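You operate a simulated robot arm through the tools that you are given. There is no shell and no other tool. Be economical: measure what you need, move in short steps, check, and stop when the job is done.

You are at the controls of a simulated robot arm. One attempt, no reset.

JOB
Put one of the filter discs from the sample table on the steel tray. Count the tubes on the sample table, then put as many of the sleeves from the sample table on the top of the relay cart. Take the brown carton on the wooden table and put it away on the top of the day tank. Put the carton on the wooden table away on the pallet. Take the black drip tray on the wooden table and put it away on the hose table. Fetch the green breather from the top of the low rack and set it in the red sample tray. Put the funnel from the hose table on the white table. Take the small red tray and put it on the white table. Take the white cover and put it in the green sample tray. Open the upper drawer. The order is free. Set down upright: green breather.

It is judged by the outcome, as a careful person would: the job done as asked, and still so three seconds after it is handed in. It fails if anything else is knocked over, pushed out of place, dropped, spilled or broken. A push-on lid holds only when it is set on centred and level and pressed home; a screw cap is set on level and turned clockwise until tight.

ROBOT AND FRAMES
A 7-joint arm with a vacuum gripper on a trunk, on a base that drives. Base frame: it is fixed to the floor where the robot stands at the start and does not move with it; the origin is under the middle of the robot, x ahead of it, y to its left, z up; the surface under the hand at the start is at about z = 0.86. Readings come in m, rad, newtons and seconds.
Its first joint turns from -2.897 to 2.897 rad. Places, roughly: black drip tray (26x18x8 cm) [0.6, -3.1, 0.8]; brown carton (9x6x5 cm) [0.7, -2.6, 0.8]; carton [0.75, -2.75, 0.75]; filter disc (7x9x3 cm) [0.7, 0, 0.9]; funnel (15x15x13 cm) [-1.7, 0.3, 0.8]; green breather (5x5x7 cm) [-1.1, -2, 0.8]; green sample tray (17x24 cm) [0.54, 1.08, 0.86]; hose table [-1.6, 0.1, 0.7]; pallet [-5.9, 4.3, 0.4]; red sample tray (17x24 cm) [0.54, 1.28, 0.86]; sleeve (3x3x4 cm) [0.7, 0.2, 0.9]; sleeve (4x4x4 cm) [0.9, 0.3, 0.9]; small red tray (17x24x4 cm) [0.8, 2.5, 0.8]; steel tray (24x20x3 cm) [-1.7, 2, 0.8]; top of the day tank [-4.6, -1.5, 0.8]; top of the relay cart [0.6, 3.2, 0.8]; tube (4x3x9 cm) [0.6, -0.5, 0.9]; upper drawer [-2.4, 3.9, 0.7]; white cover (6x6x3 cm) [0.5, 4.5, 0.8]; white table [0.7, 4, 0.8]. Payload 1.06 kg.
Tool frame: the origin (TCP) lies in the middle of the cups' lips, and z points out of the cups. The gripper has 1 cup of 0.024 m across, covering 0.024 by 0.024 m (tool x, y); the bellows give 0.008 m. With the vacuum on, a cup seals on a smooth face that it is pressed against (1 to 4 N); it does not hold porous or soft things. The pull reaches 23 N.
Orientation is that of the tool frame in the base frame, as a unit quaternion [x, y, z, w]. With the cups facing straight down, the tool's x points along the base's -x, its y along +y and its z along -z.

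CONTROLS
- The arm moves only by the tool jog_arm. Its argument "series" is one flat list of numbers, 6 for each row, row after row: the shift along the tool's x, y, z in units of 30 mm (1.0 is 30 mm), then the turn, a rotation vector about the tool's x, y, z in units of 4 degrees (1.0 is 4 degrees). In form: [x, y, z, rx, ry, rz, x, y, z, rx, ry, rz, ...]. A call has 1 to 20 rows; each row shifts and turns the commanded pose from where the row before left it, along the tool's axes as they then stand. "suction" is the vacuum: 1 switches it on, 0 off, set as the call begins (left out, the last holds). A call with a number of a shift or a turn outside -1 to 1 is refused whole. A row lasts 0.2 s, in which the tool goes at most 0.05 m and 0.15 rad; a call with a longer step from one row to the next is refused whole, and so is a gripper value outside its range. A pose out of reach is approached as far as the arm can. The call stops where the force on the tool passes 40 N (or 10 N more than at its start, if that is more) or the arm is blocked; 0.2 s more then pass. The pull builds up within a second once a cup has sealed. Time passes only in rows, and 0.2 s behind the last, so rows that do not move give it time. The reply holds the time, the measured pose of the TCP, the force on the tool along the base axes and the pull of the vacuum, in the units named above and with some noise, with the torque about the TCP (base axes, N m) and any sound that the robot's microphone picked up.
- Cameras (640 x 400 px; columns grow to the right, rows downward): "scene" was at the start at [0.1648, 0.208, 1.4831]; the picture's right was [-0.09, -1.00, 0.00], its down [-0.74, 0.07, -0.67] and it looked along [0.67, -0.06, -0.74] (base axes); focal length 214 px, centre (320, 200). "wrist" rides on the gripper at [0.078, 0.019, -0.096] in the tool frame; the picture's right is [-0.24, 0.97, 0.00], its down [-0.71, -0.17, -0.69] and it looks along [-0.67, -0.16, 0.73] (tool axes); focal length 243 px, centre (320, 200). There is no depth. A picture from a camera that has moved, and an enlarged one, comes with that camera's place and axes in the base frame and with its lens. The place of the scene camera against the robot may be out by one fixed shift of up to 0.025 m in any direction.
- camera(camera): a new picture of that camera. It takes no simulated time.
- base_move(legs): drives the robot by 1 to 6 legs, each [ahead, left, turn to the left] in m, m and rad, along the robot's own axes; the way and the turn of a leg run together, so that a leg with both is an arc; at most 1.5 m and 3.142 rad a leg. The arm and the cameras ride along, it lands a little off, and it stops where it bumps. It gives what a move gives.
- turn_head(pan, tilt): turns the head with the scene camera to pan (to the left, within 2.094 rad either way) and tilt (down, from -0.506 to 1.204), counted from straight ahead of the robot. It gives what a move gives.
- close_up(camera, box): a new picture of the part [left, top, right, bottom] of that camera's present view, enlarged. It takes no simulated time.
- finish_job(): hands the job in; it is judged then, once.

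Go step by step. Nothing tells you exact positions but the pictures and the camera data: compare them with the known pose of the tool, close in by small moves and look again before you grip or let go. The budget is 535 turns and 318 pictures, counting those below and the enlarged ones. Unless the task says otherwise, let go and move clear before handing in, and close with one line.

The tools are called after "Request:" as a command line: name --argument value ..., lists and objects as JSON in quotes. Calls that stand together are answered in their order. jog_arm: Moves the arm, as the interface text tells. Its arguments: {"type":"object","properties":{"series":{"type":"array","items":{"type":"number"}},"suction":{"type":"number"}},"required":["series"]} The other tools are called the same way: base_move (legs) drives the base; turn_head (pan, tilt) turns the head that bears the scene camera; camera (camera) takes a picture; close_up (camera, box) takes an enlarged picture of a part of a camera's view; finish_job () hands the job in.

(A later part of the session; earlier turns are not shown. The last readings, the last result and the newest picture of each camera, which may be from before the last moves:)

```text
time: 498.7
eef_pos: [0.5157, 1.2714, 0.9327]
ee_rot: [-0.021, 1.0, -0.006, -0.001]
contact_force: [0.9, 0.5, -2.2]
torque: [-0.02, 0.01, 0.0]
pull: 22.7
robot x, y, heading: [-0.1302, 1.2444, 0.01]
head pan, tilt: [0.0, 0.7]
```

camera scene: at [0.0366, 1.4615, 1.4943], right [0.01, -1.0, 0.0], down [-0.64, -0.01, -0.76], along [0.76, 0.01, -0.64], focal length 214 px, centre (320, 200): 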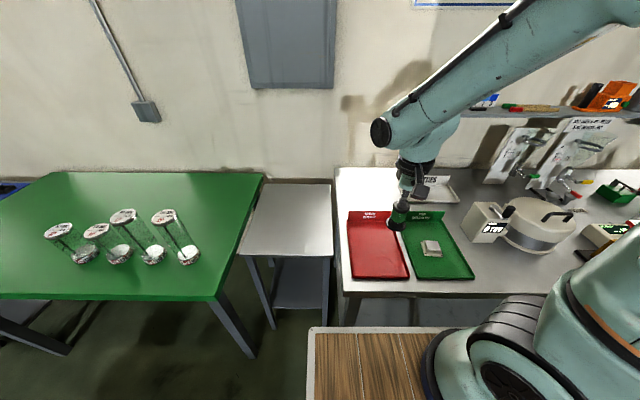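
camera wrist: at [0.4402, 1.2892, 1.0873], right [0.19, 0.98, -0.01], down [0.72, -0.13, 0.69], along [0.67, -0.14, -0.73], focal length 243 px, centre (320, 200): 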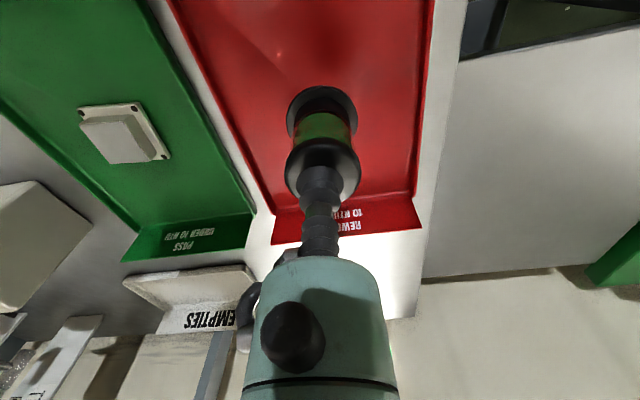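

Request:
jog_arm --series '[0, 0, 0.12, 0, 0, 0]'

Request:
jog_arm --series '[0, 0, 0.12, 0, 0, 0]'

Request:
jog_arm --series '[0, 0, 0.12, 0, 0, 0]'

Request:
jog_arm --series '[0, 0, 0.12, 0, 0, 0]'

Request:
close_up --camera "scene" --box '[340, 190, 440, 270]'

```text
time: 499.1
eef_pos: [0.5164, 1.2721, 0.9312]
ee_rot: [-0.021, 1.0, -0.006, 0.0]
contact_force: [0.4, -2.1, 5.7]
torque: [0.03, 0.0, -0.02]
pull: 22.7
robot x, y, heading: [-0.1285, 1.2447, 0.017]
head pan, tilt: [0.0, 0.7]
```

```text
time: 499.5
eef_pos: [0.5156, 1.2698, 0.9271]
ee_rot: [-0.021, 1.0, -0.006, 0.0]
contact_force: [3.8, -4.0, 15.0]
torque: [0.07, -0.06, -0.05]
pull: 22.9
robot x, y, heading: [-0.1303, 1.2426, 0.014]
head pan, tilt: [0.0, 0.7]
```

```text
time: 499.9
eef_pos: [0.5146, 1.271, 0.9233]
ee_rot: [-0.021, 1.0, -0.006, -0.001]
contact_force: [1.2, -6.1, 17.4]
torque: [0.06, 0.05, 0.02]
pull: 22.8
robot x, y, heading: [-0.1302, 1.2437, 0.019]
head pan, tilt: [0.0, 0.7]
```

```text
time: 500.3
eef_pos: [0.5146, 1.2714, 0.9209]
ee_rot: [-0.02, 1.0, -0.006, -0.001]
contact_force: [-3.0, -3.1, 31.3]
torque: [0.19, -0.03, -0.01]
pull: 23.1
robot x, y, heading: [-0.131, 1.2427, 0.01]
head pan, tilt: [0.0, 0.7]
```

```text
5.00 times, centred on (390, 230) of scene
camera zoom: at [0.0354, 1.4613, 1.4945], right [0.01, -1.0, 0.0], down [-0.64, -0.01, -0.77], along [0.77, 0.01, -0.64], focal length 1072 px, centre (-30, 50)
```

zoom: 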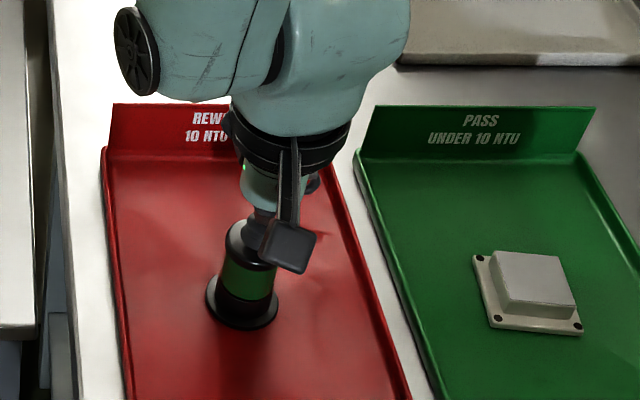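

Request:
jog_arm --series '[0, 0, -0.25, 0, 0, 0, 0, 0, 0, 0, 0, 0, 0, 0, 0, 0, 0, 0, 0, 0, 0, 0, 0, 0, 0, 0, -0.1, 0, 0, 0, 0, 0, -0.2, 0, 0, 0, 0, 0, -0.6, 0, 0, 0, 0, 0, -1, 0, 0, 0, 0, 0, -1, 0, 0, 0, 0, 0, -1, 0, 0, 0, 0, 0, -1, 0, 0, 0, 0, 0, -1, 0, 0, 0, 0, 0, -1, 0, 0, 0]' --suction 0

Request:
close_up --camera "scene" --box '[340, 190, 440, 270]'

```text
time: 503.1
eef_pos: [0.5155, 1.274, 1.1351]
ee_rot: [-0.021, 1.0, -0.007, -0.002]
contact_force: [0.4, 0.0, -0.8]
torque: [-0.05, 0.02, -0.01]
pull: 0.1
robot x, y, heading: [-0.1301, 1.2439, 0.017]
head pan, tilt: [0.0, 0.7]
```

```text
5.00 times, centred on (390, 230) of scene
camera zoom: at [0.0369, 1.4616, 1.4942], right [0.01, -1.0, 0.0], down [-0.64, -0.01, -0.76], along [0.76, 0.01, -0.64], focal length 1072 px, centre (-30, 50)
```

zoom: 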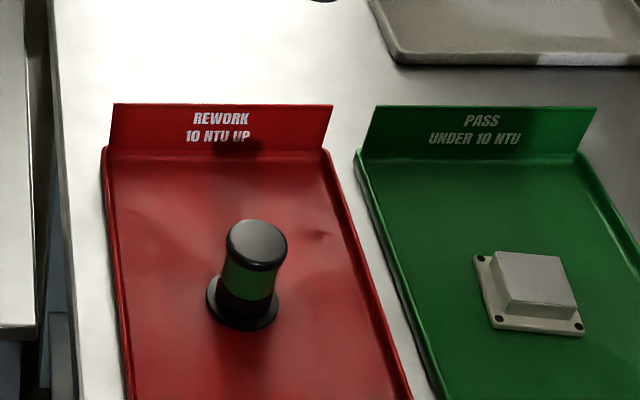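

Request:
jog_arm --series '[1, 0, -1, 0, 0, 0, 1, 0, -1, 0, 0, 0, 1, 0, -1, 0, 0, 0, 1, 0, 0, 0, 0, 0, 1, 0, 0, 0, 0, 0]'

Request:
base_move --legs '[[-0.35, 0, -0.015], [0, -1.3, 0], [0, -1.2, 0]]'

Request:
turn_head --pan -0.9 --tilt 0.5

Request:
camera --camera "scene"

```text
time: 504.3
eef_pos: [0.3637, 1.271, 1.2219]
ee_rot: [-0.021, 1.0, -0.006, -0.002]
contact_force: [0.6, -0.7, 0.5]
torque: [0.0, 0.01, 0.01]
pull: 0.1
robot x, y, heading: [-0.1329, 1.242, 0.011]
head pan, tilt: [0.0, 0.7]
```

```text
time: 518.4
eef_pos: [0.0792, -1.2002, 1.2224]
ee_rot: [-0.045, 0.999, -0.006, -0.002]
contact_force: [-0.1, -0.2, -0.9]
torque: [-0.01, 0.02, 0.0]
pull: 0.1
robot x, y, heading: [-0.4166, -1.252, 0.065]
head pan, tilt: [0.0, 0.7]
```

```text
time: 519.6
eef_pos: [0.0806, -1.2013, 1.224]
ee_rot: [-0.046, 0.999, -0.006, -0.001]
contact_force: [1.2, -0.8, 0.0]
torque: [0.01, 0.03, 0.02]
pull: 0.0
robot x, y, heading: [-0.4156, -1.2525, 0.065]
head pan, tilt: [-0.901, 0.499]
```

```text
150 pictures are left
camera scene: at [-0.2802, -1.0995, 1.512], right [-0.74, -0.67, 0.0], down [-0.32, 0.36, -0.88], along [0.59, -0.65, -0.48], focal length 214 px, centre (320, 200)
```

scene: 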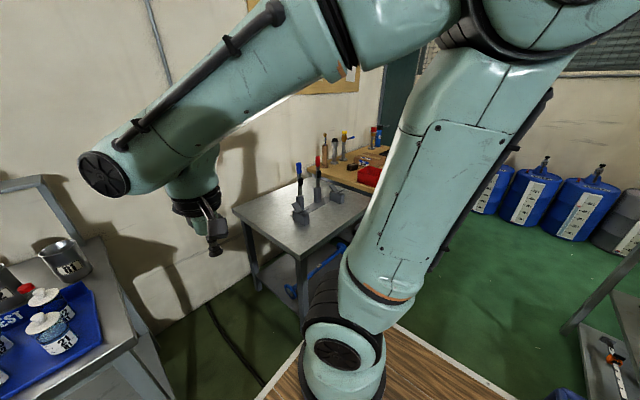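

Request:
base_move --legs '[[0.06, 0, -0.065], [0, -0.5, 0]]'

Request:
turn_head --pan -0.6 --tilt 0.5

Request:
camera --camera "scene"

```text
time: 523.1
eef_pos: [0.142, -1.7404, 1.2219]
ee_rot: [-0.011, 1.0, -0.007, -0.001]
contact_force: [0.4, 0.2, -0.1]
torque: [0.03, -0.01, 0.02]
pull: 0.0
robot x, y, heading: [-0.3562, -1.7627, -0.006]
head pan, tilt: [-0.901, 0.499]
```

```text
time: 523.9
eef_pos: [0.1434, -1.7409, 1.2223]
ee_rot: [-0.011, 1.0, -0.007, -0.001]
contact_force: [-0.5, 0.0, 0.1]
torque: [0.02, 0.0, -0.05]
pull: 0.0
robot x, y, heading: [-0.3566, -1.7588, -0.004]
head pan, tilt: [-0.6, 0.499]
```

```text
149 pictures are left
camera scene: at [-0.192, -1.5965, 1.512], right [-0.57, -0.82, 0.0], down [-0.39, 0.27, -0.88], along [0.72, -0.5, -0.48], focal length 214 px, centre (320, 200)
```

scene: 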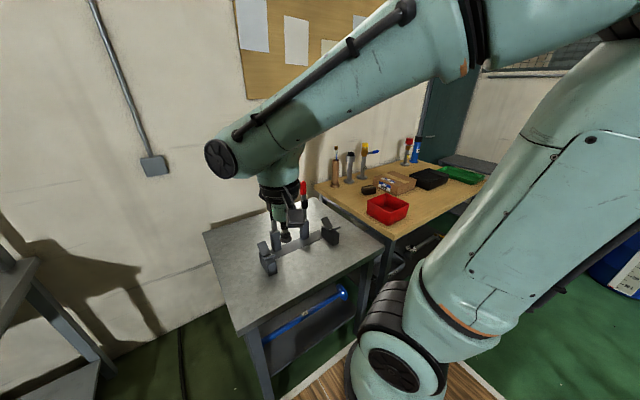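

Request:
base_move --legs '[[0, -0.5, 0.004], [0, -0.5, 0]]'

Request:
turn_head --pan 0 --tilt 0.7

Request:
camera --camera "scene"

```text
time: 529.5
eef_pos: [0.144, -2.7435, 1.2226]
ee_rot: [-0.018, 1.0, -0.006, -0.002]
contact_force: [0.0, 0.5, -0.1]
torque: [-0.02, 0.04, -0.02]
pull: 0.2
robot x, y, heading: [-0.3526, -2.7653, 0.011]
head pan, tilt: [-0.6, 0.499]
```

```text
time: 530.5
eef_pos: [0.1431, -2.7432, 1.2227]
ee_rot: [-0.019, 1.0, -0.006, -0.001]
contact_force: [-0.6, 0.5, -0.2]
torque: [0.02, -0.02, 0.02]
pull: 0.1
robot x, y, heading: [-0.3553, -2.766, 0.007]
head pan, tilt: [0.0, 0.7]
```

```text
148 pictures are left
camera scene: at [-0.1838, -2.5518, 1.4943], right [0.01, -1.0, 0.0], down [-0.64, 0.0, -0.77], along [0.77, 0.01, -0.64], focal length 214 px, centre (320, 200)
```

scene: 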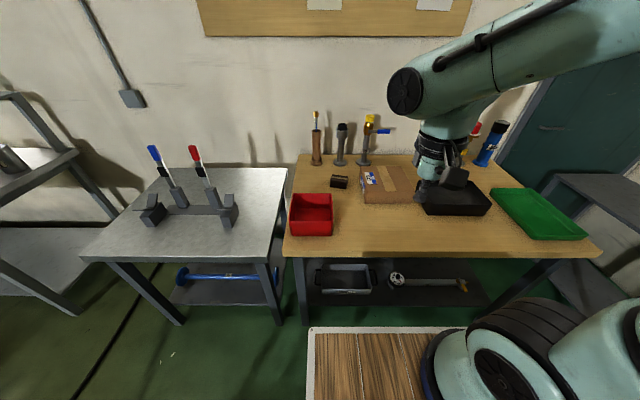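

Request:
close_up --camera "scene" --box '[280, 100, 600, 280]'

Request:
close_up --camera "scene" --box '[320, 150, 440, 225]'

```text
2.00 times, centred on (440, 190) of scene
camera zoom: at [-0.1838, -2.5518, 1.4943], right [0.01, -1.0, 0.0], down [-0.64, 0.0, -0.77], along [0.77, 0.01, -0.64], focal length 429 px, centre (80, 220)
```

zoom: 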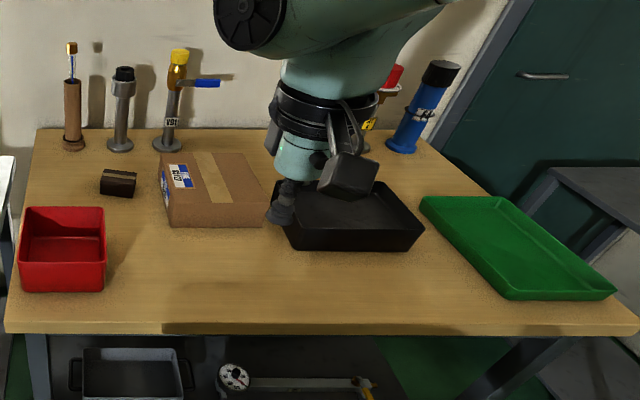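

```text
5.33 times, centred on (380, 188) of scene
camera zoom: at [-0.1838, -2.5518, 1.4943], right [0.01, -1.0, 0.0], down [-0.64, 0.0, -0.77], along [0.77, 0.01, -0.64], focal length 1144 px, centre (0, 267)
```

zoom: 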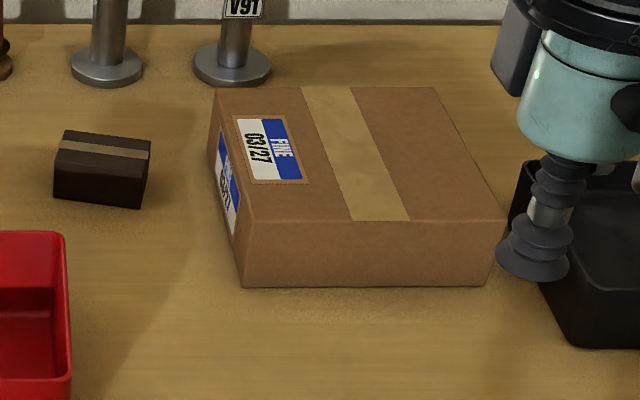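

Request:
base_move --legs '[[0, -0.3, -0.007], [0.2, 0, 0]]'

Request:
camera --camera "wrist"

Request:
camera --camera "scene"

```text
time: 533.7
eef_pos: [0.348, -3.041, 1.2223]
ee_rot: [-0.02, 1.0, -0.006, -0.001]
contact_force: [-0.9, -0.5, 0.9]
torque: [-0.03, 0.02, 0.0]
pull: 0.1
robot x, y, heading: [-0.1442, -3.0668, 0.009]
head pan, tilt: [0.0, 0.7]
```

```text
145 pictures are left
camera wrist: at [0.2698, -3.0241, 1.3167], right [0.2, 0.98, -0.01], down [0.72, -0.13, 0.69], along [0.67, -0.14, -0.73], focal length 243 px, centre (320, 200)
```

wrist: 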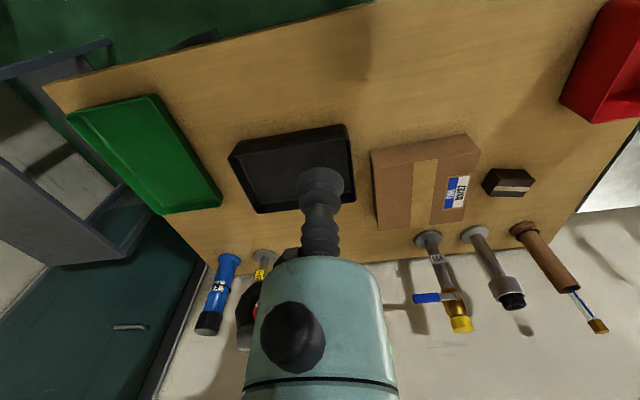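

```text
144 pictures are left
camera scene: at [0.0202, -2.8502, 1.4943], right [0.01, -1.0, 0.0], down [-0.64, -0.01, -0.76], along [0.76, 0.01, -0.64], focal length 214 px, centre (320, 200)
```

scene: 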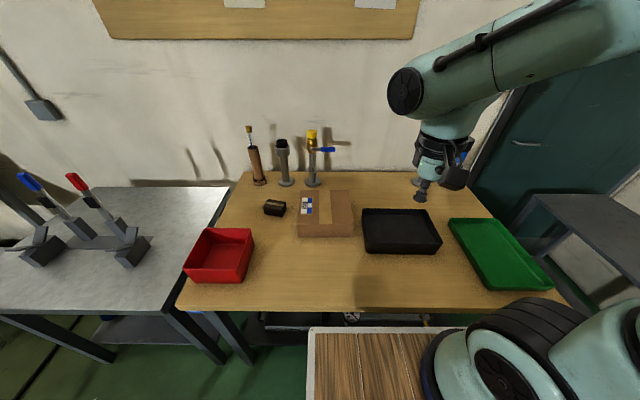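

Request:
jog_arm --series '[-1, -0.4, 0, 0, 0, 0, -1, -0.4, 0, 0, 0, 0, -1, -0.4, 0, 0, 0, 0, -1, -0.4, 0.5, 0, 0, 0, -1, -0.4, 0.8, 0, 0, 0, -1, -0.4, 0.8, 0, 0, 0, -1, -0.4, 0.8, 0, 0, 0, -1, -0.4, 0.8, 0, 0, 0, -0.5, -0.4, 1, 0, 0, 0, 0, 0, 1, 0, 0, 0, 0, 0, 1, 0, 0, 0]'

Request:
camera --camera "wrist"

```text
time: 536.1
eef_pos: [0.6076, -3.1422, 1.0239]
ee_rot: [-0.02, 1.0, -0.006, -0.002]
contact_force: [0.0, -0.8, 0.4]
torque: [0.04, -0.01, -0.01]
pull: 0.1
robot x, y, heading: [-0.1504, -3.0708, 0.007]
head pan, tilt: [0.0, 0.7]
```

```text
143 pictures are left
camera wrist: at [0.5291, -3.1261, 1.1184], right [0.2, 0.98, -0.01], down [0.72, -0.13, 0.69], along [0.67, -0.14, -0.73], focal length 243 px, centre (320, 200)
```

wrist: 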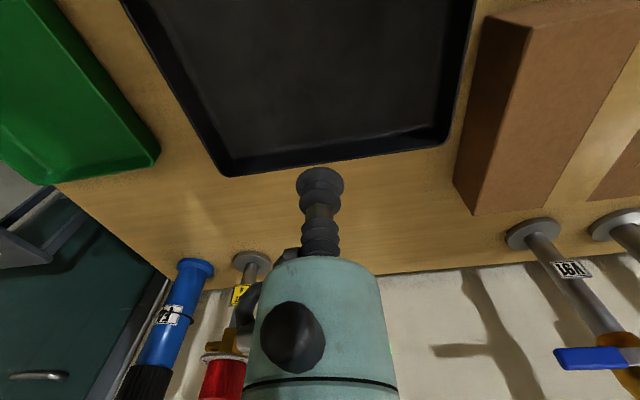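

Request:
jog_arm --series '[0.33, -0.33, 1, 0, 0, 0, 0, 0, 1, 0, 0, 0, 0, 0, 1, 0, 0, 0, 0, 0, 1, 0, 0, 0, 0, 0, 1, 0, 0, 0, 0, 0, 0.8, 0, 0, 0]' --suction 1

Request:
camera --camera "wrist"

Request:
close_up --camera "scene" --box '[320, 150, 480, 275]'

```text
time: 537.5
eef_pos: [0.5963, -3.1563, 0.8496]
ee_rot: [-0.02, 1.0, -0.007, 0.0]
contact_force: [0.3, -0.5, 14.6]
torque: [0.15, -0.03, 0.17]
pull: 23.0
robot x, y, heading: [-0.1493, -3.0704, 0.008]
head pan, tilt: [0.0, 0.7]
```

```text
142 pictures are left
camera wrist: at [0.5175, -3.1386, 0.945], right [0.2, 0.98, -0.01], down [0.71, -0.13, 0.69], along [0.67, -0.14, -0.73], focal length 243 px, centre (320, 200)
```

wrist: 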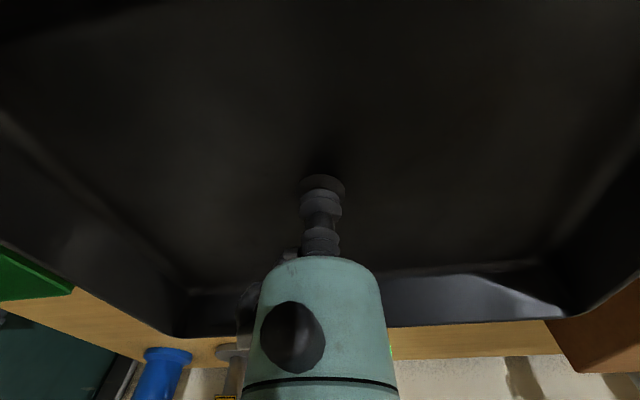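

```text
3.20 times, centred on (400, 212) of scene
camera zoom: at [0.0196, -2.8502, 1.4944], right [0.01, -1.0, 0.0], down [-0.64, -0.01, -0.77], along [0.77, 0.01, -0.64], focal length 686 px, centre (64, 160)
```

zoom: 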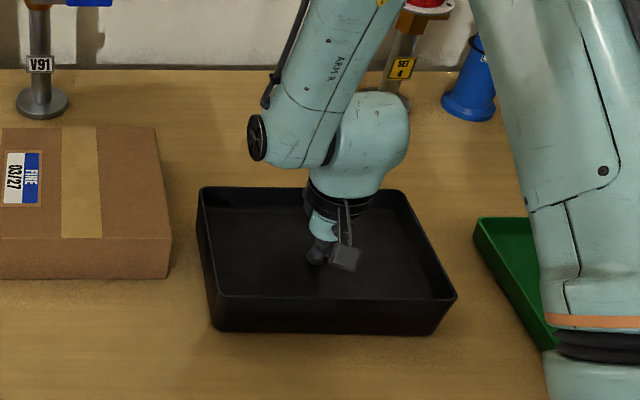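

Request:
jog_arm --series '[0, 0, -0.4, 0, 0, 0, 0, 0, -0.6, 0, 0, 0, 0, 0, -0.8, 0, 0, 0, 0, 0, -1, 0, 0, 0, 0, 0, -1, 0, 0, 0, 0, 0, -1, 0, 0, 0, 0, 0, -1, 0, 0, 0, 0, 0, -1, 0, 0, 0, 0, 0, -1, 0, 0, 0, 0, 0, -1, 0, 0, 0, 0, 0, -1, 0, 0, 0, 1, 0, 0, 0, 0, 0, 1, 0.5, 0, 0, 0, 0, 1, 0.5, 0, 0, 0, 0, 1, 0.5, 0, 0, 0, 0, 1, 0.5, 0, 0, 0, 0]'

Request:
camera --camera "scene"

```text
time: 540.9
eef_pos: [0.4432, -3.0992, 1.14]
ee_rot: [-0.019, 1.0, -0.006, -0.001]
contact_force: [0.5, -0.5, -6.1]
torque: [-0.03, 0.01, -0.01]
pull: 23.2
robot x, y, heading: [-0.1487, -3.0684, 0.01]
head pan, tilt: [0.0, 0.7]
```

```text
140 pictures are left
camera scene: at [0.0208, -2.8503, 1.4942], right [0.01, -1.0, 0.0], down [-0.64, -0.01, -0.76], along [0.76, 0.01, -0.64], focal length 214 px, centre (320, 200)
```

scene: 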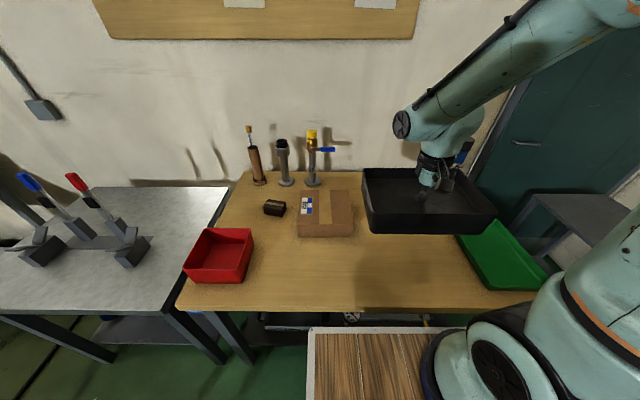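

Request:
base_move --legs '[[-0.22, 0, -0.01], [0, 0.9, 0], [0, 0.9, 0]]'

```text
time: 551.2
eef_pos: [0.2033, -1.305, 1.141]
ee_rot: [-0.027, 1.0, -0.007, -0.002]
contact_force: [0.5, 0.6, -6.0]
torque: [-0.05, -0.03, 0.01]
pull: 23.2
robot x, y, heading: [-0.3894, -1.2762, 0.02]
head pan, tilt: [0.0, 0.7]
```

Request:
base_move --legs '[[0, 0, 3.12], [0.1, -0.75, 0], [0, -0.75, 0]]'

Request:
camera --camera "scene"

```text
time: 566.7
eef_pos: [-1.2841, 0.1626, 1.1412]
ee_rot: [0.996, 0.089, 0.001, -0.005]
contact_force: [-0.6, -0.1, -5.4]
torque: [0.05, -0.03, 0.03]
pull: 23.6
robot x, y, heading: [-0.692, 0.2135, -2.989]
head pan, tilt: [0.0, 0.7]
```

```text
139 pictures are left
camera scene: at [-0.8593, -0.0168, 1.4943], right [-0.15, 0.99, 0.0], down [0.64, 0.1, -0.76], along [-0.76, -0.11, -0.64], focal length 214 px, centre (320, 200)
```

scene: 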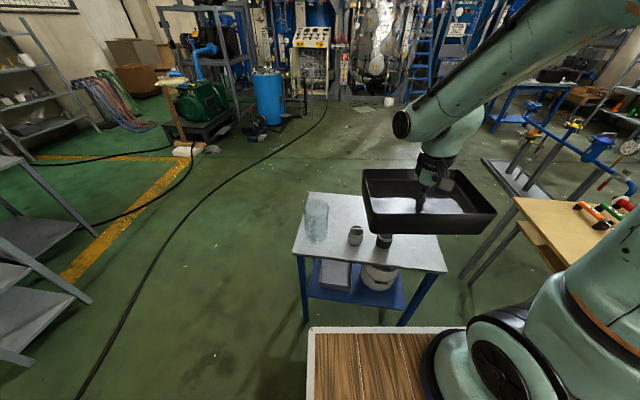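

Request:
base_move --legs '[[0, 0, -0.152], [0.13, 0, 0]]'

Request:
camera --camera "scene"

Request:
camera --camera "wrist"

```text
time: 568.6
eef_pos: [-1.4152, 0.2543, 1.1408]
ee_rot: [1.0, 0.013, 0.001, -0.006]
contact_force: [0.2, 0.0, -5.7]
torque: [0.02, -0.01, -0.02]
pull: 22.9
robot x, y, heading: [-0.823, 0.2118, 3.139]
head pan, tilt: [0.0, 0.7]
```

```text
138 pictures are left
camera scene: at [-1.0238, 0.0092, 1.4943], right [0.0, 1.0, 0.0], down [0.64, 0.0, -0.76], along [-0.76, 0.0, -0.64], focal length 214 px, centre (320, 200)
```

scene: 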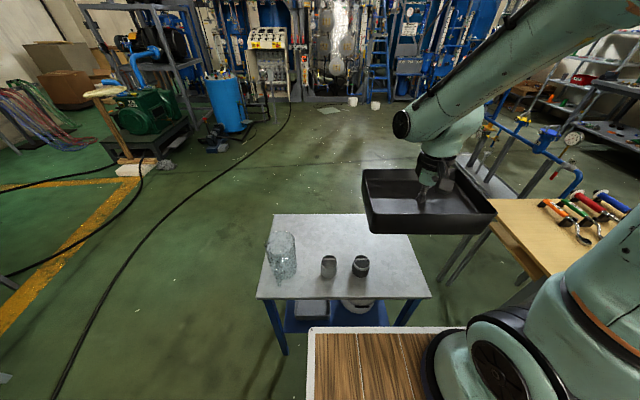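

```text
137 pictures are left
camera wrist: at [-1.3363, 0.2349, 1.2357], right [-0.21, -0.98, -0.01], down [-0.71, 0.14, 0.68], along [-0.67, 0.15, -0.73], focal length 243 px, centre (320, 200)
```

wrist: 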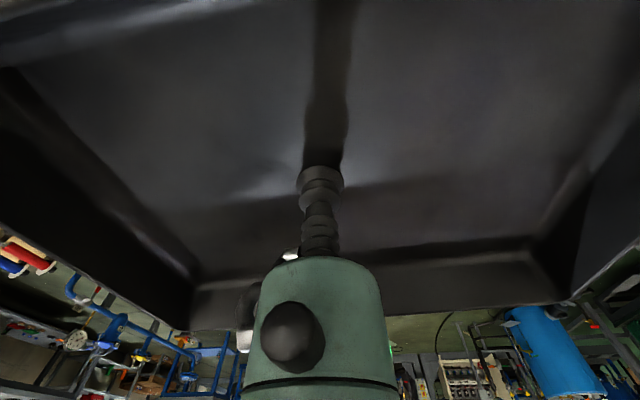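

Request:
jog_arm --series '[-1, 0, 0, 0, 0, 0, -1, 0, 0, 0, 0, 0, -1, 0, 0, 0, 0, 0, -1, 0, 0, 0, 0, 0, -1, 0, 0, 0, 0, 0, -1, 0, 0, 0, 0, 0, -1, 0, 0, 0, 0, 0, -1, 0, 0, 0, 0, 0, -1, 0, 0.8, 0, 0, 0, -0.17, 0.15, 1, 0, 0, 0, 0, 0, 1, 0, 0, 0, 0, 0, 1, 0, 0, 0, 0, 0, 1, 0, 0, 0]'

Request:
camera --camera "scene"

```text
time: 571.4
eef_pos: [-1.6935, 0.2399, 0.9963]
ee_rot: [1.0, 0.012, 0.0, -0.006]
contact_force: [0.8, 0.4, -6.2]
torque: [0.03, -0.01, 0.0]
pull: 22.9
robot x, y, heading: [-0.8243, 0.218, 3.138]
head pan, tilt: [0.0, 0.7]
```

```text
136 pictures are left
camera scene: at [-1.0236, 0.0093, 1.4943], right [0.0, 1.0, 0.0], down [0.64, 0.0, -0.76], along [-0.76, 0.0, -0.64], focal length 214 px, centre (320, 200)
```

scene: 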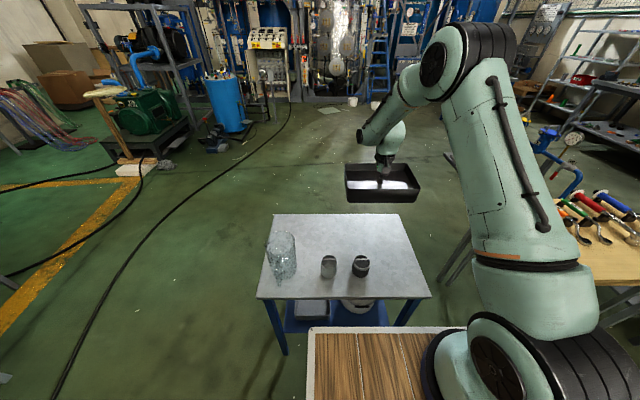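

Request:
jog_arm --series '[0, 0, 1, 0, 0, 0, 0, 0, 1, 0, 0, 0, 0, 0, 1, 0, 0, 0, 0, 0, 1, 0, 0, 0, 0, 0, 1, 0, 0, 0, 0, 0, 1, 0, 0, 0, 0, 0, 0.5, 0, 0, 0]'

Request:
close_up --camera "scene" --box '[240, 160, 460, 310]'

```text
time: 573.0
eef_pos: [-1.6879, 0.2468, 0.8016]
ee_rot: [1.0, 0.014, 0.001, -0.007]
contact_force: [1.2, -0.3, -5.7]
torque: [0.04, -0.01, 0.01]
pull: 23.2
robot x, y, heading: [-0.8225, 0.2138, 3.136]
head pan, tilt: [0.0, 0.7]
```

```text
2.67 times, centred on (350, 235) of scene
camera zoom: at [-1.0237, 0.0092, 1.4943], right [0.0, 1.0, 0.0], down [0.64, 0.0, -0.76], along [-0.76, 0.0, -0.64], focal length 572 px, centre (240, 107)
```

zoom: 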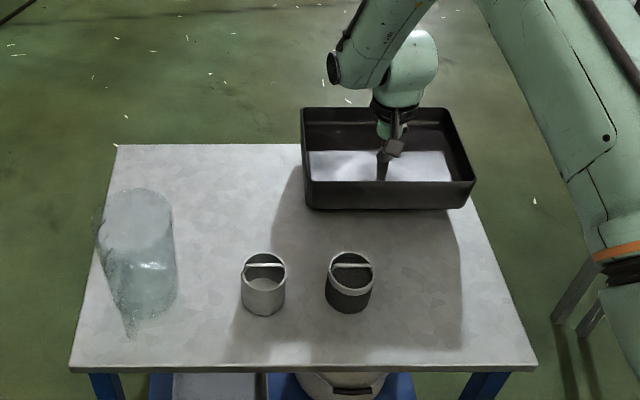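

Request:
jog_arm --series '[0.3, 1, 0, 0, 0, 0, 0, 0.3, 0.7, 0, 0, 0, 0, 0, 0.6, 0, 0, 0]'

Request:
jog_arm --series '[0, 0, 0.2, 0, 0, 0]'

Request:
jog_arm --series '[0, 0, 0.2, 0, 0, 0]'

Request:
jog_arm --series '[0, 0, 0.2, 0, 0, 0]'

Request:
jog_arm --series '[0, 0, 0.15, 0, 0, 0]'

```text
time: 573.9
eef_pos: [-1.6794, 0.2079, 0.7677]
ee_rot: [1.0, 0.013, -0.002, -0.006]
contact_force: [4.8, 1.2, 21.7]
torque: [-0.12, 0.11, -0.02]
pull: 22.3
robot x, y, heading: [-0.8301, 0.2133, 3.141]
head pan, tilt: [0.0, 0.7]
stopped in row 3: the force on the tool passed its limit at 46 N (the readings are from after the stop); the commanded pose is now the measured one
```

```text
time: 574.2
eef_pos: [-1.6814, 0.207, 0.7681]
ee_rot: [1.0, 0.013, -0.004, -0.007]
contact_force: [3.9, 0.3, 21.4]
torque: [-0.07, 0.05, -0.05]
pull: 22.7
robot x, y, heading: [-0.8239, 0.2136, 3.137]
head pan, tilt: [0.0, 0.7]
stopped in row 1: the force on the tool passed its limit at 51 N (the readings are from after the stop); the commanded pose is now the measured one
```

```text
time: 574.6
eef_pos: [-1.6845, 0.2074, 0.7676]
ee_rot: [1.0, 0.013, -0.005, -0.006]
contact_force: [4.7, 1.3, 20.3]
torque: [-0.09, 0.06, -0.07]
pull: 22.9
robot x, y, heading: [-0.8269, 0.2113, 3.14]
head pan, tilt: [0.0, 0.7]
stopped in row 1: the force on the tool passed its limit at 52 N (the readings are from after the stop); the commanded pose is now the measured one
```

```text
time: 574.9
eef_pos: [-1.6857, 0.2071, 0.7668]
ee_rot: [1.0, 0.013, -0.007, -0.006]
contact_force: [3.1, 0.9, 19.3]
torque: [-0.11, 0.07, -0.03]
pull: 22.8
robot x, y, heading: [-0.8254, 0.2111, 3.136]
head pan, tilt: [0.0, 0.7]
stopped in row 1: the force on the tool passed its limit at 51 N (the readings are from after the stop); the commanded pose is now the measured one
```

```text
time: 575.3
eef_pos: [-1.6871, 0.2072, 0.7669]
ee_rot: [1.0, 0.013, -0.008, -0.005]
contact_force: [2.7, 0.6, 18.9]
torque: [-0.09, 0.02, 0.02]
pull: 22.7
robot x, y, heading: [-0.8249, 0.2168, 3.143]
head pan, tilt: [0.0, 0.7]
stopped in row 1: the force on the tool passed its limit at 47 N (the readings are from after the stop); the commanded pose is now the measured one
```

Request:
close_up --camera "scene" --box '[240, 160, 460, 310]'

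Request:
camera --camera "wrist"

```text
2.67 times, centred on (350, 235) of scene
camera zoom: at [-1.0224, 0.0093, 1.4944], right [0.0, 1.0, 0.0], down [0.64, 0.0, -0.77], along [-0.77, 0.0, -0.64], focal length 572 px, centre (240, 107)
```

zoom: 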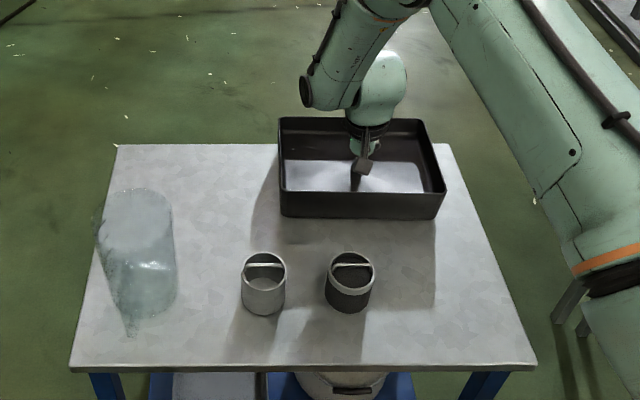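

```text
133 pictures are left
camera wrist: at [-1.6056, 0.1886, 0.8605], right [-0.21, -0.98, -0.01], down [-0.7, 0.15, 0.7], along [-0.68, 0.15, -0.71], focal length 243 px, centre (320, 200)
```

wrist: 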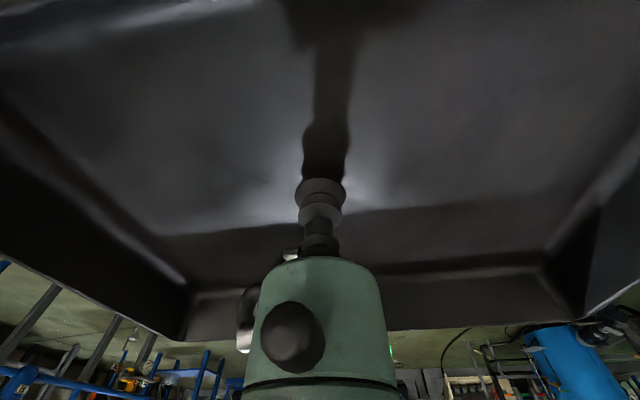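

Request:
jog_arm --series '[0, 0, 0, 0, 0, 0, 0, 0, 0, 0, 0, 0, 0, 0, 0, 0, 0, 0, 0, 0, -0.2, 0, 0, 0, 0, 0, -0.4, 0, 0, 0, 0, 0, -1, 0, 0, 0, 0, 0, -1, 0, 0, 0, 0, 0, -1, 0, 0, 0, 0, 0, -1, 0, 0, 0, 0, 0, -1, 0, 0, 0, 0, 0, -1, 0, 0, 0, 0, 0, -1, 0, 0, 0, 0, 0, -1, 0, 0, 0, 0, 0, -1, 0, 0, 0, 0, 0, -1, 0, 0, 0, 0, 0, -1, 0, 0, 0, 1, 0, -1, 0, 0, 0, 1, 0, 0, 0, 0, 0]' --suction 0

Request:
close_up --camera "scene" --box '[240, 160, 460, 310]'

```text
time: 579.1
eef_pos: [-1.6226, 0.2026, 1.1403]
ee_rot: [1.0, 0.012, -0.007, -0.007]
contact_force: [0.5, -0.4, -0.4]
torque: [-0.03, -0.02, 0.0]
pull: 0.1
robot x, y, heading: [-0.8255, 0.2121, 3.142]
head pan, tilt: [0.0, 0.7]
```

```text
2.67 times, centred on (350, 235) of scene
camera zoom: at [-1.0238, 0.0092, 1.4942], right [0.0, 1.0, 0.0], down [0.64, 0.0, -0.76], along [-0.76, 0.0, -0.64], focal length 572 px, centre (240, 107)
```

zoom: 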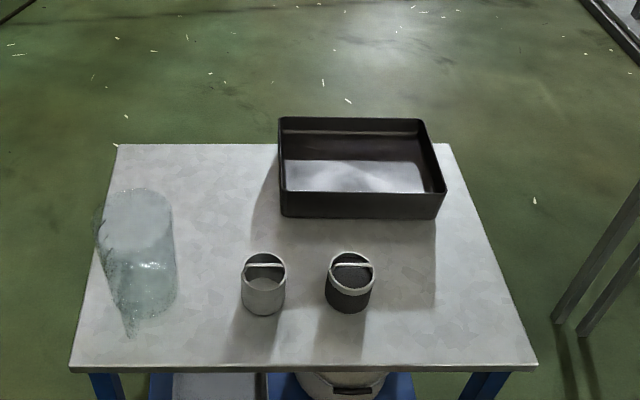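

Request:
jog_arm --series '[1, 0, 0, 0, 0, 0, 1, 0, -1, 0, 0, 0, 1, 0, -1, 0, 0, 0, 1, 0, -0.6, 0, 0, 0, 1, 0, 0, 0, 0, 0, 1, 0, 0, 0, 0, 0, 1, 0, 0, 0, 0, 0, 1, 0, 0, 0, 0, 0]'

Request:
base_move --legs '[[-0.4, 0, 0], [0, 1.4, 0], [0, 0, -3.14]]'

```text
time: 580.9
eef_pos: [-1.3793, 0.2102, 1.2144]
ee_rot: [1.0, 0.012, -0.007, -0.007]
contact_force: [-1.6, 0.3, 0.2]
torque: [0.01, -0.03, 0.01]
pull: 0.1
robot x, y, heading: [-0.8242, 0.2173, 3.138]
head pan, tilt: [0.0, 0.7]
```

```text
time: 597.3
eef_pos: [0.1186, -1.1798, 1.2154]
ee_rot: [0.006, 1.0, -0.007, 0.007]
contact_force: [0.6, -0.1, 1.4]
torque: [-0.01, 0.01, 0.04]
pull: 0.2
robot x, y, heading: [-0.4298, -1.1635, -0.042]
head pan, tilt: [0.0, 0.7]
```

Request:
base_move --legs '[[0.08, 0, 0.042], [0, -0.8, 0], [0, -0.8, 0]]'

Request:
camera --camera "scene"

```text
time: 606.1
eef_pos: [0.1643, -2.7794, 1.2153]
ee_rot: [-0.003, 1.0, -0.006, 0.008]
contact_force: [0.9, 0.1, 0.4]
torque: [0.01, 0.01, -0.02]
pull: 0.0
robot x, y, heading: [-0.3879, -2.7724, -0.018]
head pan, tilt: [0.0, 0.7]
```

```text
131 pictures are left
camera scene: at [-0.2134, -2.5609, 1.4943], right [-0.02, -1.0, 0.0], down [-0.64, 0.01, -0.76], along [0.76, -0.02, -0.64], focal length 214 px, centre (320, 200)
```

scene: 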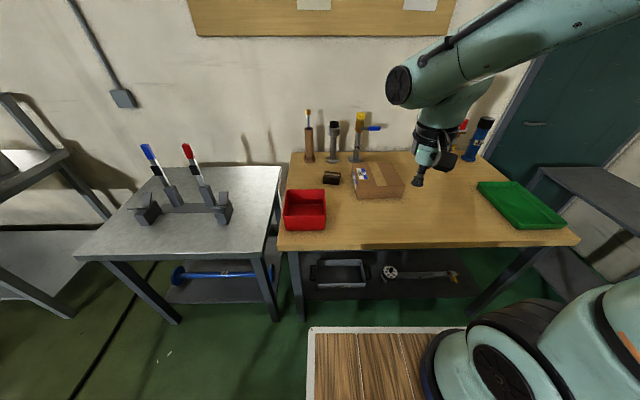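

Request:
base_move --legs '[[0.25, 0.05, 0.018]]'

Request:
jog_arm --series '[-1, 0.3, 0, 0, 0, 0, -1, 0.3, 0, 0, 0, 0, -1, 0.3, 0.5, 0, 0, 0, -1, 0.3, 0.8, 0, 0, 0, -1, 0.3, 0.8, 0, 0, 0, -1, 0.3, 0.8, 0, 0, 0, -0.3, 0, 0.8, 0, 0, 0]'

Request:
camera --camera "wrist"

```text
time: 608.0
eef_pos: [0.4177, -2.7287, 1.2158]
ee_rot: [-0.008, 1.0, -0.005, 0.007]
contact_force: [-0.2, -0.4, -0.1]
torque: [0.0, 0.01, -0.03]
pull: 0.0
robot x, y, heading: [-0.1338, -2.7277, -0.014]
head pan, tilt: [0.0, 0.7]
```

```text
time: 609.6
eef_pos: [0.6057, -2.6746, 1.1074]
ee_rot: [-0.008, 1.0, -0.006, 0.009]
contact_force: [-0.5, 0.7, 0.1]
torque: [0.01, -0.02, -0.02]
pull: 0.1
robot x, y, heading: [-0.1361, -2.725, -0.012]
head pan, tilt: [0.0, 0.7]
```

```text
130 pictures are left
camera wrist: at [0.5271, -2.6556, 1.2007], right [0.22, 0.98, -0.01], down [0.7, -0.15, 0.7], along [0.68, -0.16, -0.72], focal length 243 px, centre (320, 200)
```

wrist: 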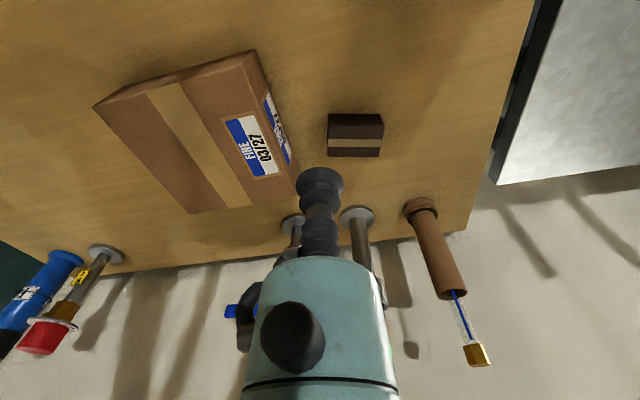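

Request:
jog_arm --series '[-1, 0.2, 0.5, 0, 0, 0, -1, 0.2, 0.5, 0, 0, 0, -1, 0.2, 0.5, 0, 0, 0, -1, 0.2, 1, 0, 0, 0, -0.3, 0, 1, 0, 0, 0, 0, 0, 1, 0, 0, 0, 0, 0, 0.5, 0, 0, 0]'

Request:
close_up --camera "wrist" --box '[160, 0, 480, 200]'

Request:
close_up --camera "scene" --box '[240, 100, 440, 240]'

```text
time: 611.2
eef_pos: [0.7373, -2.6482, 0.958]
ee_rot: [-0.008, 1.0, -0.007, 0.007]
contact_force: [-1.2, -0.3, 0.4]
torque: [0.01, 0.0, -0.01]
pull: 0.1
robot x, y, heading: [-0.1402, -2.7266, -0.012]
head pan, tilt: [0.0, 0.7]
```

```text
2.00 times, centred on (320, 100) of wrist
camera zoom: at [0.6585, -2.6308, 1.0522], right [0.22, 0.98, -0.01], down [0.7, -0.15, 0.7], along [0.68, -0.16, -0.72], focal length 485 px, centre (320, 400)
```

zoom: 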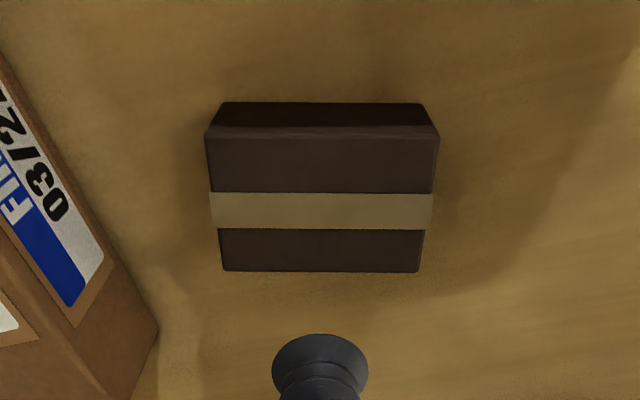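

```text
2.86 times, centred on (340, 170) of scene
camera zoom: at [0.0357, -2.5139, 1.4943], right [-0.01, -1.0, 0.0], down [-0.64, 0.01, -0.77], along [0.76, -0.01, -0.64], focal length 613 px, centre (263, 286)
```

zoom: 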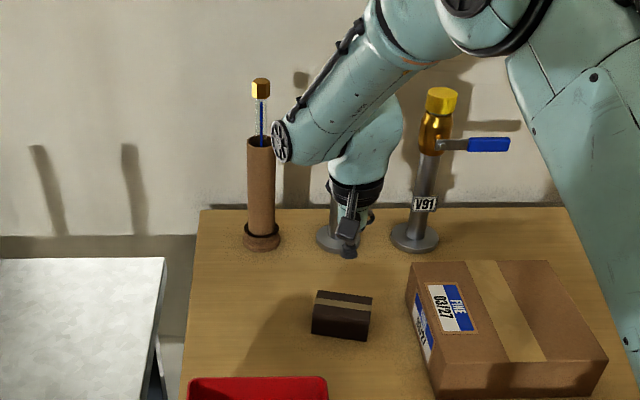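

Request:
jog_arm --series '[0.17, 0, 0.8, 0, 0, 0, 0, 0, 0.8, 0, 0, 0, 0, 0, 0.5, 0, 0, 0, 0, 0, 0.2, 0, 0, 0]' --suction 1

Request:
jog_arm --series '[0, 0, 0.15, 0, 0, 0, 0, 0, 0, 0, 0, 0]'

Request:
jog_arm --series '[0, 0, 0.15, 0, 0, 0, 0, 0, 0, 0, 0, 0]'

```text
time: 612.2
eef_pos: [0.7344, -2.6506, 0.8892]
ee_rot: [-0.008, 1.0, -0.006, 0.008]
contact_force: [0.3, 0.3, 0.2]
torque: [0.0, 0.01, 0.01]
pull: 0.0
robot x, y, heading: [-0.1377, -2.7251, -0.011]
head pan, tilt: [0.0, 0.7]
```

```text
time: 612.8
eef_pos: [0.7357, -2.6498, 0.8857]
ee_rot: [-0.008, 1.0, -0.006, 0.008]
contact_force: [-0.1, -0.7, 0.9]
torque: [-0.01, 0.0, 0.01]
pull: 0.0
robot x, y, heading: [-0.139, -2.727, -0.008]
head pan, tilt: [0.0, 0.7]
```

```text
time: 613.4
eef_pos: [0.7351, -2.6511, 0.8809]
ee_rot: [-0.007, 1.0, -0.006, 0.007]
contact_force: [0.4, 0.2, -0.9]
torque: [0.0, 0.0, 0.02]
pull: 0.1
robot x, y, heading: [-0.1344, -2.7279, -0.01]
head pan, tilt: [0.0, 0.7]
```

Request:
jog_arm --series '[0, 0, 0.15, 0, 0, 0, 0, 0, 0, 0, 0, 0]'

Request:
jog_arm --series '[0, 0, 0.15, 0, 0, 0, 0, 0, 0, 0, 0, 0]'

Request:
jog_arm --series '[0, 0, 0.12, 0, 0, 0, 0, 0, 0, 0, 0, 0]'

```text
time: 614.0
eef_pos: [0.7342, -2.6509, 0.8753]
ee_rot: [-0.008, 1.0, -0.007, 0.007]
contact_force: [-0.1, 0.2, 0.5]
torque: [0.0, 0.01, -0.01]
pull: 0.0
robot x, y, heading: [-0.1395, -2.727, -0.008]
head pan, tilt: [0.0, 0.7]
```

```text
time: 614.6
eef_pos: [0.7332, -2.6516, 0.8711]
ee_rot: [-0.008, 1.0, -0.006, 0.007]
contact_force: [0.5, -0.4, 0.1]
torque: [0.02, 0.01, 0.01]
pull: 0.2
robot x, y, heading: [-0.1384, -2.7232, -0.007]
head pan, tilt: [0.0, 0.7]
```

```text
time: 615.2
eef_pos: [0.7343, -2.6517, 0.8673]
ee_rot: [-0.008, 1.0, -0.006, 0.008]
contact_force: [-0.3, -0.4, -0.5]
torque: [-0.03, 0.04, -0.01]
pull: 22.9
robot x, y, heading: [-0.1401, -2.7273, -0.014]
head pan, tilt: [0.0, 0.7]
```

Request:
jog_arm --series '[0, 0, -0.4, 0, 0, 0, 0, 0, -0.8, 0, 0, 0, 0, 0, -1, 0, 0, 0, 0, 0, -1, 0, 0, 0, 0, 0, -1, 0, 0, 0, 0, 0, -1, 0, 0, 0, 0, 0, -1, 0, 0, 0, 0, 0, -1, 0, 0, 0, 0, 0, -1, 0, 0, 0, 0, 0, -1, 0, 0, 0, 1, 0, -1, 0, 0, 0, 1, 0, 0, 0, 0, 0, 1, 0, 0, 0, 0, 0, 1, 0, 0, 0, 0, 0, 1, 0, 0, 0, 0, 0, 1, 0, 0, 0, 0, 0, 1, 0, 0, 0, 0, 0, 1, 0, 0, 0, 0, 0, 1, 0, 0, 0, 0, 0, 1, 0, 0, 0, 0, 0]'

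Request:
base_move --legs '[[-0.23, 0, 0.014], [0, 0.85, 0], [0, 0.85, 0]]'

```text
time: 619.4
eef_pos: [0.4304, -2.6542, 1.1697]
ee_rot: [-0.007, 1.0, -0.006, 0.007]
contact_force: [-0.2, 0.0, -0.7]
torque: [-0.04, 0.0, 0.02]
pull: 22.9
robot x, y, heading: [-0.1397, -2.7266, -0.013]
head pan, tilt: [0.0, 0.7]
```

```text
time: 629.2
eef_pos: [0.1957, -0.9887, 1.1695]
ee_rot: [0.0, 1.0, -0.006, 0.007]
contact_force: [0.0, -0.1, -0.6]
torque: [0.0, 0.01, -0.05]
pull: 22.7
robot x, y, heading: [-0.3759, -1.0559, -0.032]
head pan, tilt: [0.0, 0.7]
```

Request:
base_move --legs '[[0, 0, 3.14], [0, 0, 0.03], [1.2, -0.1, 0]]'

Request:
turn_head --pan 0.15 --tilt 0.45

Request:
camera --camera "scene"

```text
time: 643.2
eef_pos: [-2.1565, -1.1334, 1.1697]
ee_rot: [0.999, 0.041, -0.007, -0.006]
contact_force: [0.6, 0.6, -0.9]
torque: [0.01, 0.0, 0.0]
pull: 22.9
robot x, y, heading: [-1.5926, -1.0201, -3.085]
head pan, tilt: [0.0, 0.7]
```

```text
time: 644.0
eef_pos: [-2.1579, -1.1338, 1.1696]
ee_rot: [0.999, 0.041, -0.007, -0.005]
contact_force: [0.6, 0.3, -1.1]
torque: [0.01, -0.01, 0.05]
pull: 22.6
robot x, y, heading: [-1.5922, -1.0222, -3.085]
head pan, tilt: [0.15, 0.45]
```

```text
127 pictures are left
camera scene: at [-1.7862, -1.2504, 1.5164], right [-0.2, 0.98, 0.0], down [0.43, 0.09, -0.9], along [-0.88, -0.18, -0.44], focal length 214 px, centre (320, 200)
```

scene: 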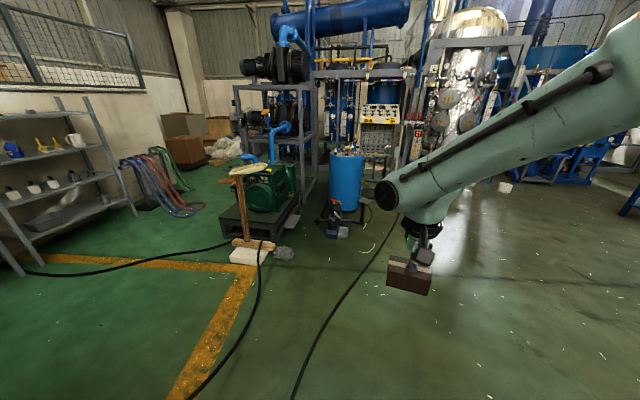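

Request:
close_up --camera "scene" --box '[220, 130, 480, 290]'

```text
2.46 times, centred on (350, 210) of scene
camera zoom: at [-1.7862, -1.2504, 1.5164], right [-0.2, 0.98, 0.0], down [0.43, 0.09, -0.9], along [-0.88, -0.18, -0.44], focal length 528 px, centre (246, 175)
```

zoom: 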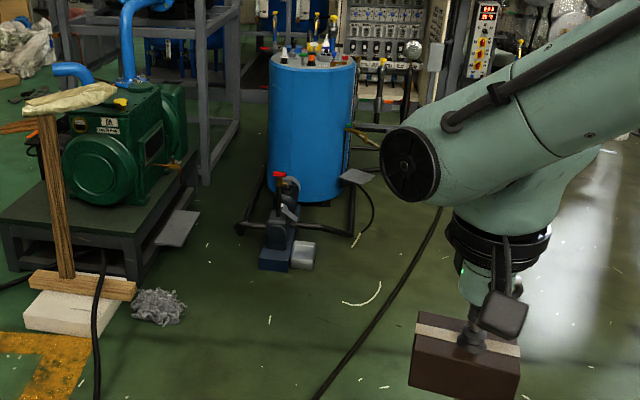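

Request:
base_move --legs '[[0, 0, -0.057], [1.4, -0.25, 0], [0.4, 0, 0]]'

Request:
turn_head --pan 0.5 --tilt 0.6

Request:
camera --camera "scene"

```text
time: 653.7
eef_pos: [-3.977, -0.7382, 1.1696]
ee_rot: [1.0, -0.016, -0.007, -0.006]
contact_force: [-0.3, 0.1, -1.6]
torque: [-0.02, -0.02, 0.02]
pull: 22.7
robot x, y, heading: [-3.4004, -0.6935, 3.079]
head pan, tilt: [0.15, 0.45]
```

```text
time: 654.5
eef_pos: [-3.9765, -0.739, 1.1695]
ee_rot: [1.0, -0.017, -0.007, -0.006]
contact_force: [-0.5, -0.1, -0.7]
torque: [-0.02, 0.0, 0.0]
pull: 22.8
robot x, y, heading: [-3.4038, -0.6926, 3.075]
head pan, tilt: [0.499, 0.6]
```

```text
125 pictures are left
camera scene: at [-3.6106, -0.928, 1.5029], right [-0.42, 0.91, 0.0], down [0.51, 0.24, -0.83], along [-0.75, -0.35, -0.56], focal length 214 px, centre (320, 200)
```

scene: 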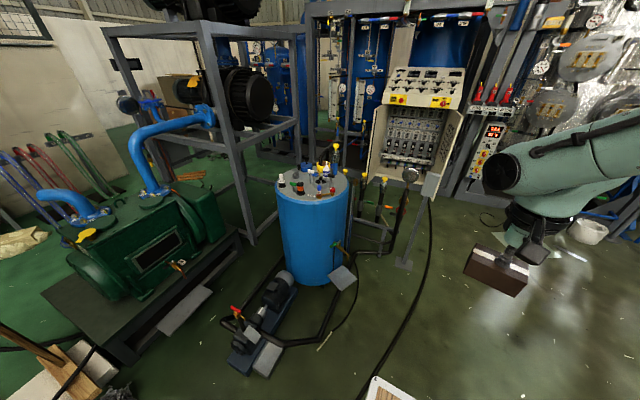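

Request:
close_up --camera "scene" --box '[250, 130, 410, 230]'

```text
4.00 times, centred on (330, 180) of scene
camera zoom: at [-3.6106, -0.928, 1.5029], right [-0.42, 0.91, 0.0], down [0.51, 0.24, -0.83], along [-0.75, -0.35, -0.56], focal length 858 px, centre (280, 280)
```

zoom: 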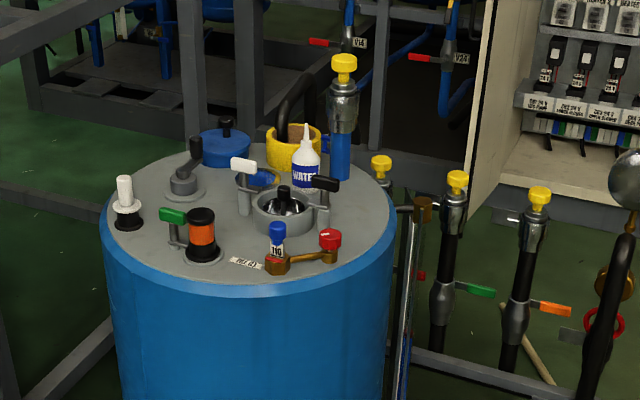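

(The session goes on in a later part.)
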